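You operate a simulated robot arm through the tools that you are given. There is no shell and no other tool. Be economical: measure what you need, move in short steps, check, and stop when the job is done.

Carry out the task below with a simulated robot arm. There is one attempt and no reset: what you move stays moved.

TASK
Take the ink cartridge labelled "INK 20" from the oak table and leave it on top of the teal bookend.
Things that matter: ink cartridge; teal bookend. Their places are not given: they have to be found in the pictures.

It is judged by the outcome, as a careful person would: the job done as asked, and still so three seconds after it is handed in. It fails if anything else is knocked over, pushed out of place, dropped, spilled or broken.

THE ROBOT
A 7-joint arm with a two-finger parallel gripper, fixed in place. Base frame: the origin is at the foot of the arm, x ahead of it, y to its left, z up; the work surface is at about z = 0.72. Units: m, rad, N and s.
With the tool pointing down near the work surface it reaches from about 0.28 to 0.68 m from the base axis. Its first joint turns from -1.152 to 1.152 rad. Payload 1.57 kg.
The tool frame sits at the grasp point between the pads (the TCP): z along the fingers, y along the line on which they close. The tips reach 0.03 m beyond it. The gripper opens to 0.11 m. The fingers are 0.024 m wide and 0.012 m thick; the gripper's body (0.048 by 0.112 m) begins 0.078 m behind the TCP.
Orientation is that of the tool frame in the base frame, as a unit quaternion [w, x, y, z]. With the fingers straight down and closing along the base's y, the tool's x points along the base's -x, its y along +y and its z along -z.

THE INTERFACE
- The arm moves only by the tool move_arm. Its arguments are lists of equal length, an entry for each row: "xyz": the shift along the tool's x, y, z in cm, a list of three; "twist": the turn about the tool's z in rad. In form: {"xyz": [[tx, ty, tz], ...], "twist": [twist, ...]}. A call has 1 to 20 rows; each row is the pose to reach, as a shift and turn from the pose commanded when the call began, along the tool's axes at that moment. "fingers" is the finger opening in cm, from 0 to 11, set as the call begins (left out, the last holds). Each row takes 0.2 s and may step no farther than 0.05 m and 0.15 rad from the row before; otherwise, or with a gripper value out of range, the whole call is refused. A pose out of reach is approached as far as the arm can. The call stops where the force on the tool passes 40 N (or 10 N more than at its start, if that is more) or the arm is blocked; 0.2 s more then pass. Each finger travels about 0.108 m/s and halts on what it meets, pressing with about 39 N; the grip force reading is that of the motor and also rises with nothing between the fingers. The clock runs only during rows and for 0.2 s after the last one: add rows that repeat a pose to give the fingers time. It gives the time, the measured TCP pose, the force on the tool (base axes), the opening and the grip force at its end, in the units of the frame above (readings bear some noise).
- Cameras (640 x 400 px; columns grow to the right, rows downward): "scene" is fixed at [0.1572, -0.3853, 1.398]; the picture's right is [0.85, -0.53, 0.00], its down [-0.33, -0.54, -0.78] and it looks along [0.41, 0.66, -0.63] (base axes); focal length 311 px, centre (320, 200). "wrist" rides on the gripper at [-0.036, 0, -0.08] in the tool frame; the picture's right is [0.00, -1.00, 0.00], its down [0.97, 0.00, -0.24] and it looks along [0.24, 0.00, 0.97] (tool axes); focal length 218 px, centre (320, 200).
- camera(camera): a new picture of that camera. No time passes.
- pixel_to_xyz(camera, pixels): there is no depth. For up to 12 entries [column, row, z] of the newest picture of that camera ("zoom" is the newest enlarged one), the place [x, y] in the base frame at which the ray of that pixel passes the height z, good to about 0.002 m. No time passes.
- zoom(camera, box): a new picture of the part [left, top, right, bottom] of that camera's present view, enlarged. No time passes.
- job_done(): hands the job in; it is judged then, once.

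Go step by step. Measure first, check grasps and placings, and put right what went wrong. The budget is 60 turns and 20 pictures, counting those below and the enlarged ones. Unless the task says otherwise, let go and move clear before handing in, and close with one line.

The tools are called after "Call:" as name(argument=value, ...) on one line, values as JSON. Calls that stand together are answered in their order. move_arm: Moves the arm, as the interface text tells. Its arguments: {"type":"object","properties":{"xyz":{"type":"array","items":{"type":"array","items":{"type":"number"}}},"twist":{"type":"array","items":{"type":"number"}},"fingers":{"type":"number"}},"required":["xyz","twist"]} The other tools are called the same way: camera (camera) takes a picture; pixel_to_xyz (camera, pixels) gives the place at which the rays of pixels pass given heights; zoom (camera, box) takes an enlarged picture of a part of a camera's view; job_done () hands the job in.

At the start:

```text
t: 0.0
tool_pos: [0.4018, 0.0723, 1.089]
tool_rot: [0.0, 0.0, 1.0, 0.001]
force: [-0.5, -0.1, -0.3]
grip_width: 0.1101
finger_force: 0.0
```

scene: 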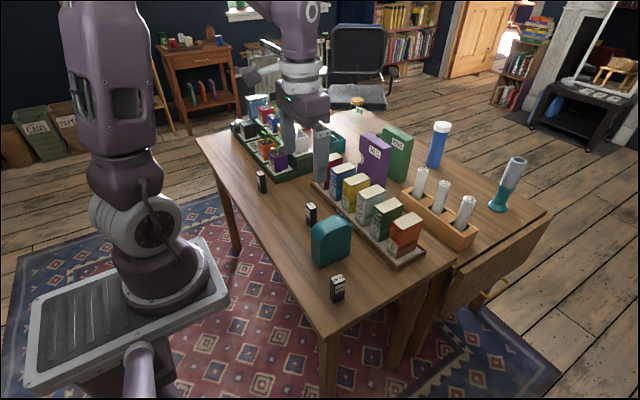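
wrist: 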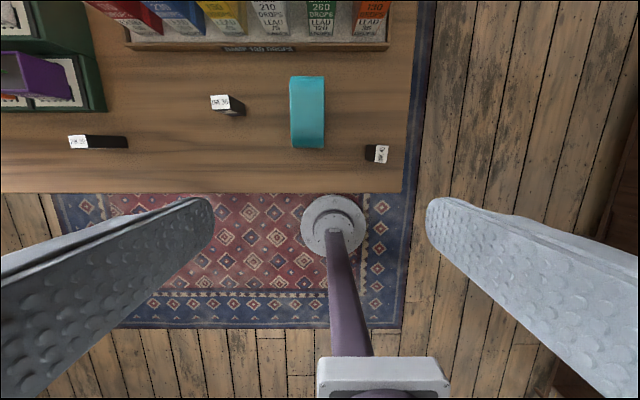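

Three small black cartridges show in the scene picture, near (262,182), (311,214) and (338,288), and the teal bookend is at (331,241). I'll enlarge them to read the labels.

Call:
zoom(camera="scene", box=[240, 160, 370, 310])

Call:
zoom(camera="wrist", box=[200, 60, 400, 180])

Call:
zoom(camera="wrist", box=[40, 90, 160, 165])

```text
2.67 times, centred on (305, 235) of scene
```

zoom: 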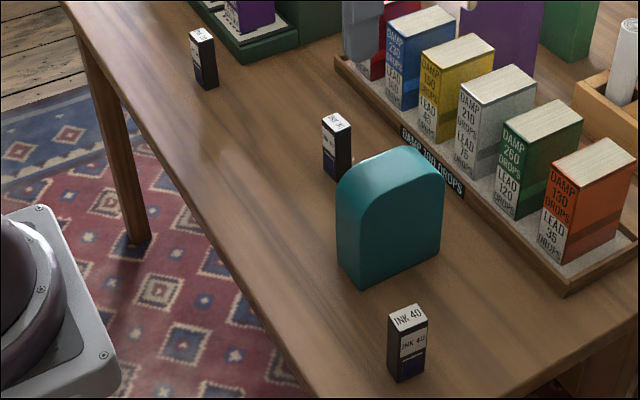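

```text
3.20 times, centred on (300, 120) of wrist
```

zoom: 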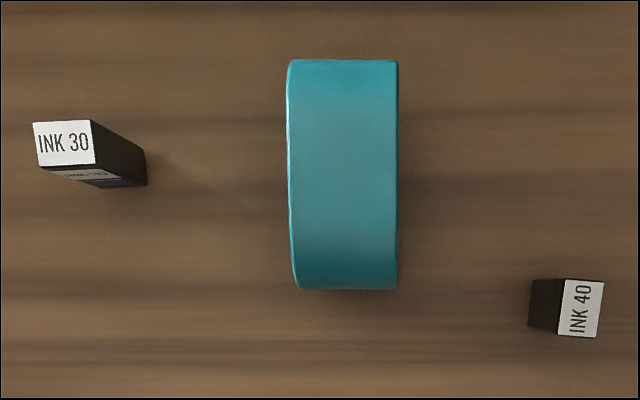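

```text
5.33 times, centred on (100, 128) of wrist
```

zoom: 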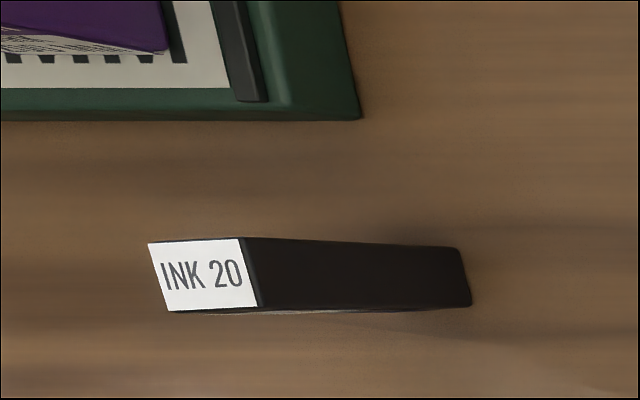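

INK 20 is the cartridge farthest left, at wrist pixel (~80,143) and scene pixel (~261,182). I'll measure it and the bookend at several heights from both cameras.

Call:
pixel_to_xyz(camera="zoom", pixels=[[470, 305, 0.72], [458, 248, 0.72], [202, 275, 0.76], [202, 275, 0.77], [202, 275, 0.78], [148, 244, 0.77], [240, 238, 0.77], [257, 307, 0.77], [165, 311, 0.77]])

Call:
pixel_to_xyz(camera="scene", pixels=[[260.4, 173.2, 0.76], [260.4, 173.2, 0.77], [260.4, 173.2, 0.78], [262.3, 193.8, 0.72], [258, 191.5, 0.72], [266.7, 191.5, 0.72], [334.7, 267, 0.72], [327, 259.5, 0.72], [364.5, 251.5, 0.72]])

Call:
zoom(camera="scene", box=[296, 200, 376, 280])

```text
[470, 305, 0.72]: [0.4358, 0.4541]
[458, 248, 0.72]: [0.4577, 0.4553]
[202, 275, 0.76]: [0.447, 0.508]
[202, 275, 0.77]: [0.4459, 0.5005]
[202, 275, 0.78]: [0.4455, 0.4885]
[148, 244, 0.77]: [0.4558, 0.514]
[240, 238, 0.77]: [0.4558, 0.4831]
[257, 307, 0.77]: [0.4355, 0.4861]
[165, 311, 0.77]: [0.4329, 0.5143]
```

```text
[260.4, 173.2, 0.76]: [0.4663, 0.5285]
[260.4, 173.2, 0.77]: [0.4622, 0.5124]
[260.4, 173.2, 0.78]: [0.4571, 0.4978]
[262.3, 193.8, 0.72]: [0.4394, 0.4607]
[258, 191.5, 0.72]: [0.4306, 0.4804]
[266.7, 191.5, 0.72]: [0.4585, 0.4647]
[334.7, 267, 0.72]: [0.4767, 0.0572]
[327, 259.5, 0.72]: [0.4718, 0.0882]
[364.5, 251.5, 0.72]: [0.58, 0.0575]
```

```text
5.00 times, centred on (336, 240) of scene
```

zoom: 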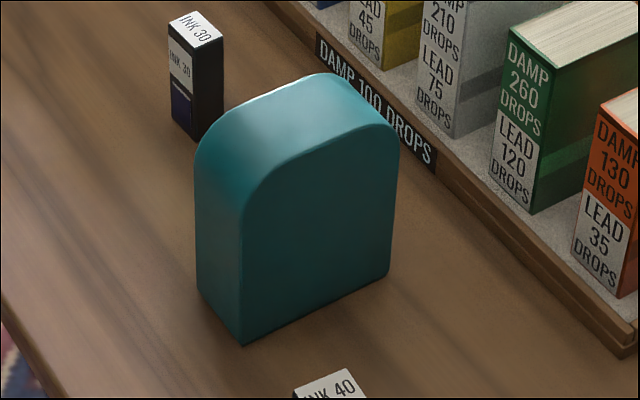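

The cartridge's centre comes out near (0.446, 0.468), about 0.022 by 0.027 m and roughly 0.075 m tall. I misconverted the bookend pixels last time, so I'll remeasure them from the new zoom, where the base corners are (240,345), (388,275) and (197,290).

Call:
pixel_to_xyz(camera="zoom", pixels=[[240, 345, 0.72], [388, 275, 0.72], [197, 290, 0.72], [340, 138, 0.8], [340, 138, 0.82], [340, 138, 0.84], [283, 84, 0.8], [283, 84, 0.82], [283, 84, 0.84], [398, 160, 0.79]])

Call:
pixel_to_xyz(camera="wrist", pixels=[[290, 100, 0.8], [290, 100, 0.82], [290, 100, 0.84], [324.5, 100, 0.72], [324.5, 100, 0.82], [300, 77, 0.8], [300, 148, 0.8]])

```text
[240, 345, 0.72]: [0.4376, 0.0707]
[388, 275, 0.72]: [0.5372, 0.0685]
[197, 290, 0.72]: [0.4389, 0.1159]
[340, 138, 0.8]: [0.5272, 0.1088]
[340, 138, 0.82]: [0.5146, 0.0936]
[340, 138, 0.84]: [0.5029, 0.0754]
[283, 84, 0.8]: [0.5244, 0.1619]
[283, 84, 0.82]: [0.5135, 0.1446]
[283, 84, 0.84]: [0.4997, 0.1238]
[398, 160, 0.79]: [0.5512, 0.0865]
```

```text
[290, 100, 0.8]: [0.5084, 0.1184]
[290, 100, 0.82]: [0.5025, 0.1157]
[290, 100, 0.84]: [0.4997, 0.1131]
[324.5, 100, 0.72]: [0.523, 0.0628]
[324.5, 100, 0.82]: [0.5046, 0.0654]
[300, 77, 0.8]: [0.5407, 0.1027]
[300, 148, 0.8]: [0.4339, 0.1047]
```

The bookend spans x 0.438–0.537 and y 0.07–0.115, with its top at z≈0.845. Next I'll move above INK 20 at z≈0.97 and look again.

Call:
move_arm(xyz=[[-0.44, 4, 1.2], [-0.88, 8, 2.4], [-1.32, 12, 3.6], [-1.76, 16, 4.8], [-2.2, 20, 6], [-2.64, 24, 7.2], [-3.08, 28, 8.4], [-3.52, 32, 9.6], [-3.96, 36, 10.8], [-4.4, 39.6, 11.9], [-4.4, 39.6, 11.9]], twist=[0, 0, 0, 0, 0, 0, 0, 0, 0, 0, 0], fingers=8)

Call:
camera(camera="wrist")

```text
t: 2.4
tool_pos: [0.4453, 0.4689, 0.9703]
tool_rot: [0.0, 0.002, 1.0, 0.0]
force: [0.0, -0.3, 0.2]
grip_width: 0.0801
finger_force: 0.1
```

```text
13 pictures are left
```

wrist: 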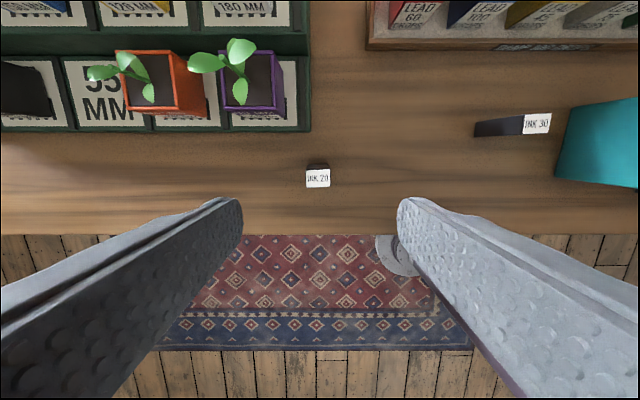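

INK 20's top label is at (306–330, 169–187), just about centred between the fingers. I'll check its position and how close the potted plant at (238,60) is.

Call:
pixel_to_xyz(camera="wrist", pixels=[[306, 169, 0.795], [330, 168, 0.795], [306, 188, 0.795], [330, 187, 0.795], [309, 164, 0.72], [328, 164, 0.72], [240, 110, 0.78], [240, 72, 0.83], [310, 130, 0.735]])

Call:
zoom(camera="wrist", box=[270, 145, 366, 205])

```text
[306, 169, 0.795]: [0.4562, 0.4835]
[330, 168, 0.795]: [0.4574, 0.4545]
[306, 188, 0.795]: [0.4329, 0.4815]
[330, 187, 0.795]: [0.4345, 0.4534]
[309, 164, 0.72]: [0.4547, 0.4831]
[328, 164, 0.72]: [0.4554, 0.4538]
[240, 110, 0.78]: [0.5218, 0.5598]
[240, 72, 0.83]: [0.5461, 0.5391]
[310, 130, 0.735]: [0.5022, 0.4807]
```

```text
6.67 times, centred on (318, 175) of wrist
```

zoom: 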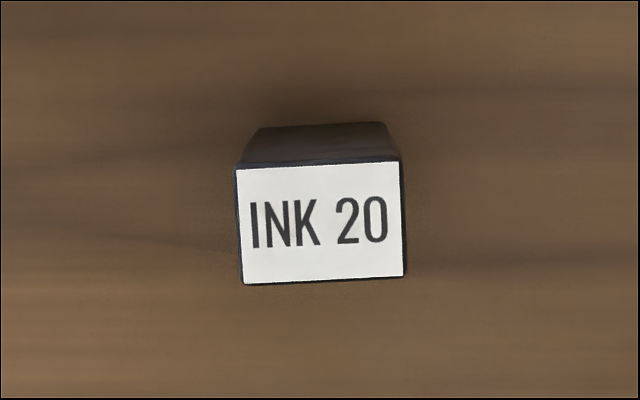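

The cartridge centre is (0.445, 0.4685), turned about 0.045 rad anticlockwise, and the plant is clear. I'll lower straight down to z≈0.765 with a small twist to match.

Call:
move_arm(xyz=[[0, 0, 4], [0, 0, 8], [0, 0, 12], [0, 0, 15], [0, 0, 18], [0, 0, 20.3], [0, 0, 20.3]], twist=[-0.045, -0.045, -0.045, -0.045, -0.045, -0.045, -0.045], fingers=7)

Call:
move_arm(xyz=[[0, 0, 0], [0, 0, 0], [0, 0, 0], [0, 0, 0]], twist=[0, 0, 0, 0], fingers=0)

Call:
camera(camera="wrist")

```text
t: 4.0
tool_pos: [0.4474, 0.468, 0.7683]
tool_rot: [0.0, -0.022, 1.0, 0.0]
force: [0.3, -1.0, -0.1]
grip_width: 0.0702
finger_force: 0.0
```

```text
t: 5.0
tool_pos: [0.4466, 0.4683, 0.768]
tool_rot: [0.0, -0.022, 1.0, 0.0]
force: [-0.9, -0.2, -0.3]
grip_width: 0.0291
finger_force: 39.1
```

```text
11 pictures are left
```

wrist: 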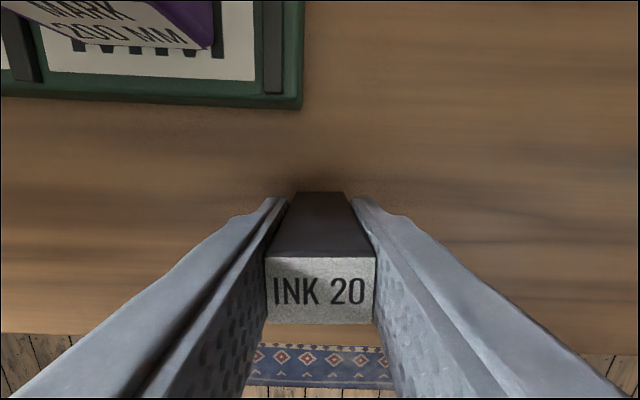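

The cartridge is held, 0.029 m wide with its label between the fingers. I'll lift it 20 cm and turn it straight.

Call:
move_arm(xyz=[[0, 0, -2], [0, 0, -6], [0, 0, -10], [0, 0, -14], [0, 0, -18], [0, 0, -22], [0, 0, -22]], twist=[0, 0, 0, 0.045, 0.045, 0.045, 0.045])

```text
t: 6.6
tool_pos: [0.4474, 0.4677, 0.9873]
tool_rot: [0.0, 0.001, 1.0, -0.001]
force: [0.1, -0.3, -1.7]
grip_width: 0.0292
finger_force: 38.9
```

It's held at z 0.987, so its bottom is at about 0.939, clear of everything on the way. I'll carry it over the bookend and look.

Call:
move_arm(xyz=[[-0.4, -3.75, 0], [-0.8, -7.5, 0], [-1.2, -11.25, 0], [-1.6, -15, 0], [-2, -18.75, 0], [-2.4, -22.5, 0], [-2.8, -26.25, 0], [-3.2, -30, 0], [-3.6, -33.75, 0], [-4, -37.5, 0], [-4, -37.5, 0], [-4, -37.5, 0]], twist=[0, 0, 0, 0, 0, 0, 0, 0, 0, 0, 0, 0])

Call:
camera(camera="wrist")

Call:
zoom(camera="scene", box=[270, 140, 400, 280])

```text
t: 9.2
tool_pos: [0.4468, 0.4681, 0.9854]
tool_rot: [0.0, 0.001, 1.0, -0.001]
force: [-0.3, 0.3, -1.0]
grip_width: 0.0292
finger_force: 39.1
out of reach, approached as far as the arm can: row 1, 2, 3, 4, 5, 6, 7, 8, 9, 10, 11, 12
```

```text
10 pictures are left
```

wrist: 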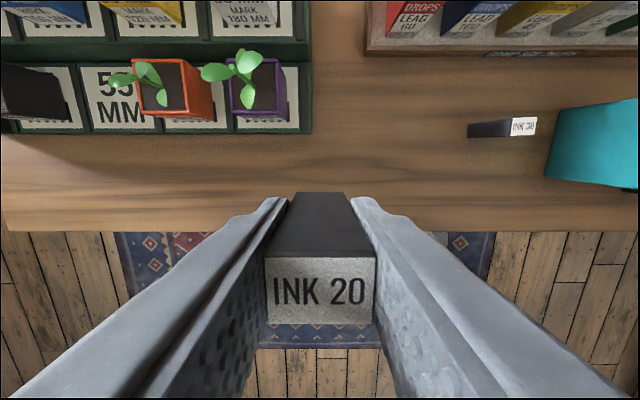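

```text
2.86 times, centred on (335, 210) of scene
```

zoom: 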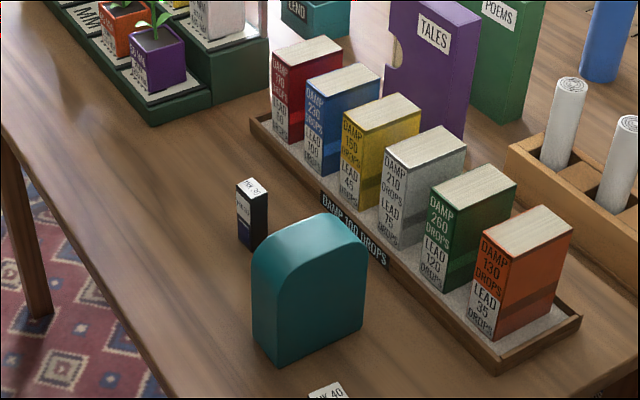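

The arm didn't move at all: every row came back as out of reach. I'll test a short step straight along -y with no outward part.

Call:
move_arm(xyz=[[0, -2, 0], [0, -4, 0]], twist=[0, 0])

```text
t: 9.8
tool_pos: [0.4483, 0.4295, 0.9855]
tool_rot: [0.0, 0.001, 1.0, 0.0]
force: [0.2, 0.1, -0.2]
grip_width: 0.0292
finger_force: 39.3
```

That worked: y is now 0.4295. I'll carry on along -y and add the x shift gradually.

Call:
move_arm(xyz=[[0, -4, 0], [0, -8, 0], [0, -12, 0], [0, -16, 0], [-0.5, -20, 0], [-1.3, -24, 0], [-2.2, -28, 0], [-3.2, -31, 0], [-4, -33.6, 0], [-4, -33.6, 0], [-4, -33.6, 0]], twist=[0, 0, 0, 0, 0, 0, 0, 0, 0, 0, 0])

Call:
camera(camera="wrist")

Call:
zoom(camera="scene", box=[270, 140, 400, 280])

```text
t: 12.2
tool_pos: [0.4894, 0.094, 0.9837]
tool_rot: [0.0, 0.001, 1.0, 0.0]
force: [-0.8, 1.0, -0.5]
grip_width: 0.0292
finger_force: 38.8
```

```text
8 pictures are left
```

wrist: 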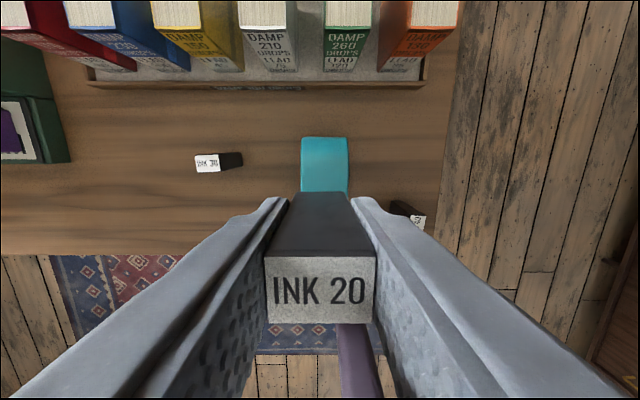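

```text
2.86 times, centred on (335, 210) of scene
```

zoom: 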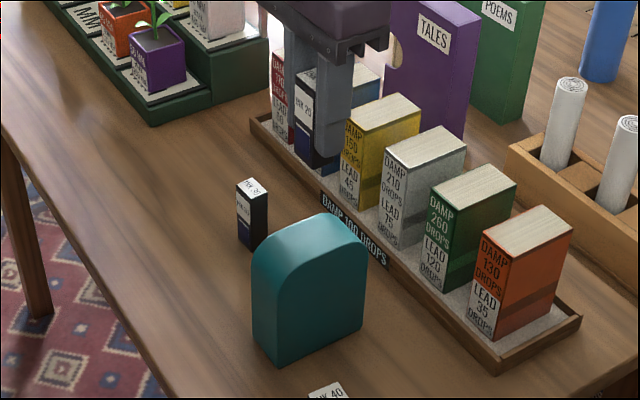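

The cartridge is now above the bookend, whose top edges show at columns 301 and 348 around row 165. I'll verify the bookend's y extent from here.

Call:
pixel_to_xyz(camera="wrist", pixels=[[301, 165, 0.845], [348, 165, 0.845], [324, 137, 0.8], [301, 185, 0.845], [348, 185, 0.845], [324, 137, 0.82]])

Call:
pixel_to_xyz(camera="zoom", pixels=[[318, 213, 0.835], [318, 213, 0.845], [285, 225, 0.84], [300, 258, 0.84], [345, 238, 0.84], [330, 243, 0.845]])

```text
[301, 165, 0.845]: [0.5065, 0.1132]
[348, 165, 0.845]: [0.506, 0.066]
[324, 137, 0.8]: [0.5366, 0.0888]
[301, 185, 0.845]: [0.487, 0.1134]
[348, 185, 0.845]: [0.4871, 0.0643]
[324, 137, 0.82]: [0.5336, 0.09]
```

```text
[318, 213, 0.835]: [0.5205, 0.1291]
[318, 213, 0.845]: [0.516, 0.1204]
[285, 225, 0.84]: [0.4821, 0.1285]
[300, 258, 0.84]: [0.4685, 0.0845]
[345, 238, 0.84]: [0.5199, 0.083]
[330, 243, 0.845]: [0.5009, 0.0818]
```

The bookend's centre is about (0.4875, 0.091) and its top is near z 0.848, so contact should come with the TCP around 0.896. I'll lower it to about 0.905 first, then go down in small steps.

Call:
move_arm(xyz=[[0.15, -0.25, 3], [0.15, -0.25, 5.5], [0.15, -0.25, 7.7], [0.15, -0.25, 7.7]], twist=[0, 0, 0, 0])

Call:
zoom(camera="scene", box=[280, 170, 380, 280])

```text
t: 13.2
tool_pos: [0.4885, 0.093, 0.9077]
tool_rot: [0.0, 0.0, 1.0, 0.0]
force: [0.0, 0.1, -0.7]
grip_width: 0.0293
finger_force: 39.3
```

```text
3.64 times, centred on (330, 225) of scene
```

zoom: 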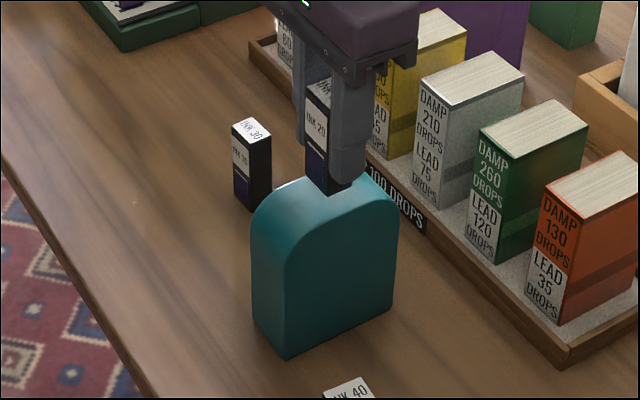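

The cartridge is just over the middle of the top, with a small gap left. I'll lower it in 2 mm steps and watch the force.

Call:
move_arm(xyz=[[0, -0.1, 0.2], [0, -0.1, 0.4], [0, -0.1, 0.6], [0, -0.1, 0.8]], twist=[0, 0, 0, 0])

Call:
move_arm(xyz=[[0, 0, 0.1], [0, 0, 0.2]], twist=[0, 0])

```text
t: 14.2
tool_pos: [0.4884, 0.0906, 0.8988]
tool_rot: [0.0, 0.0, 1.0, 0.0]
force: [-0.3, 1.2, -1.0]
grip_width: 0.029
finger_force: 39.1
```

```text
t: 14.8
tool_pos: [0.4888, 0.0913, 0.8986]
tool_rot: [0.001, -0.001, 1.0, 0.0]
force: [-2.5, -1.0, 15.5]
grip_width: 0.0292
finger_force: 39.1
```

The upward force is now 15 N at z≈0.898, so the cartridge is resting on the bookend. I'll ease up 1 mm to take the pressure off and open the fingers.

Call:
move_arm(xyz=[[0, 0, -0.1], [0, 0, -0.1]], twist=[0, 0])

Call:
move_arm(xyz=[[0, 0, 0], [0, 0, 0], [0, 0, 0]], twist=[0, 0, 0], fingers=7)

Call:
zoom(camera="scene", box=[280, 170, 380, 280])

```text
t: 15.4
tool_pos: [0.4881, 0.0915, 0.8981]
tool_rot: [0.0, 0.0, 1.0, 0.0]
force: [0.8, 0.0, 2.6]
grip_width: 0.0294
finger_force: 38.9
```

```text
t: 16.2
tool_pos: [0.4895, 0.0905, 0.8989]
tool_rot: [0.001, 0.0, 1.0, 0.0]
force: [0.4, 0.2, 0.6]
grip_width: 0.0698
finger_force: 0.1
```

```text
3.64 times, centred on (330, 225) of scene
```

zoom: 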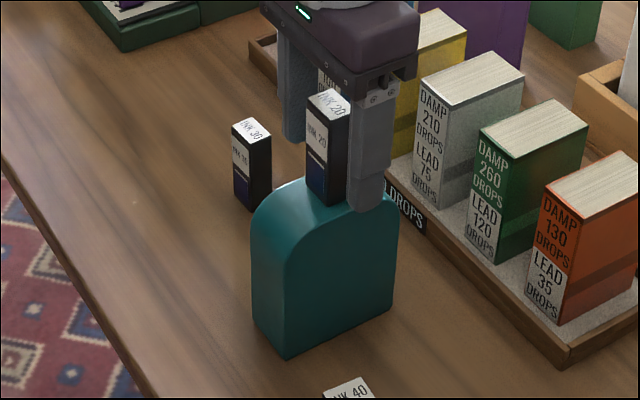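

The cartridge stands upright on the bookend and the fingers are clear of it. I'll rise straight up and check.

Call:
move_arm(xyz=[[0, 0, -2], [0, 0, -5], [0, 0, -9], [0, 0, -13], [0, 0, -16], [0, 0, -16]], twist=[0, 0, 0, 0, 0, 0])

Call:
camera(camera="scene")

Call:
camera(camera="wrist")

```text
t: 17.6
tool_pos: [0.4884, 0.0914, 1.0579]
tool_rot: [0.0, 0.0, 1.0, 0.0]
force: [0.0, 0.1, 0.0]
grip_width: 0.0702
finger_force: 0.0
```

```text
4 pictures are left
```

scene: 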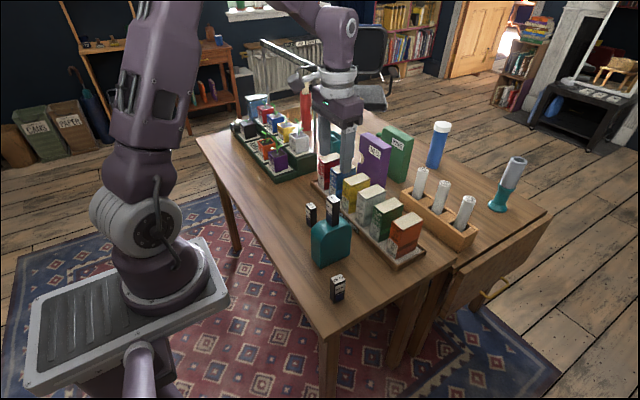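

```text
3 pictures are left
```

wrist: 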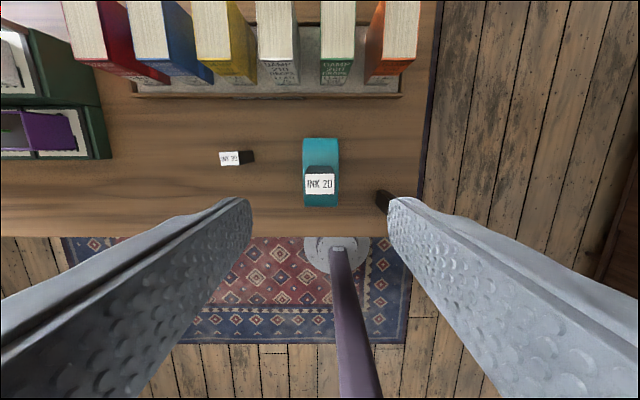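

INK 20 is standing upright on the teal bookend, at wrist pixel (320,184) and scene pixel (333,210). Everything else is where it was and the gripper is clear, so I'm handing it in.

Call:
job_done()

```text
The job is handed in.
```

The INK 20 cartridge is standing upright on top of the teal bookend, the gripper has let go and moved clear, and the last pictures show nothing else out of place.
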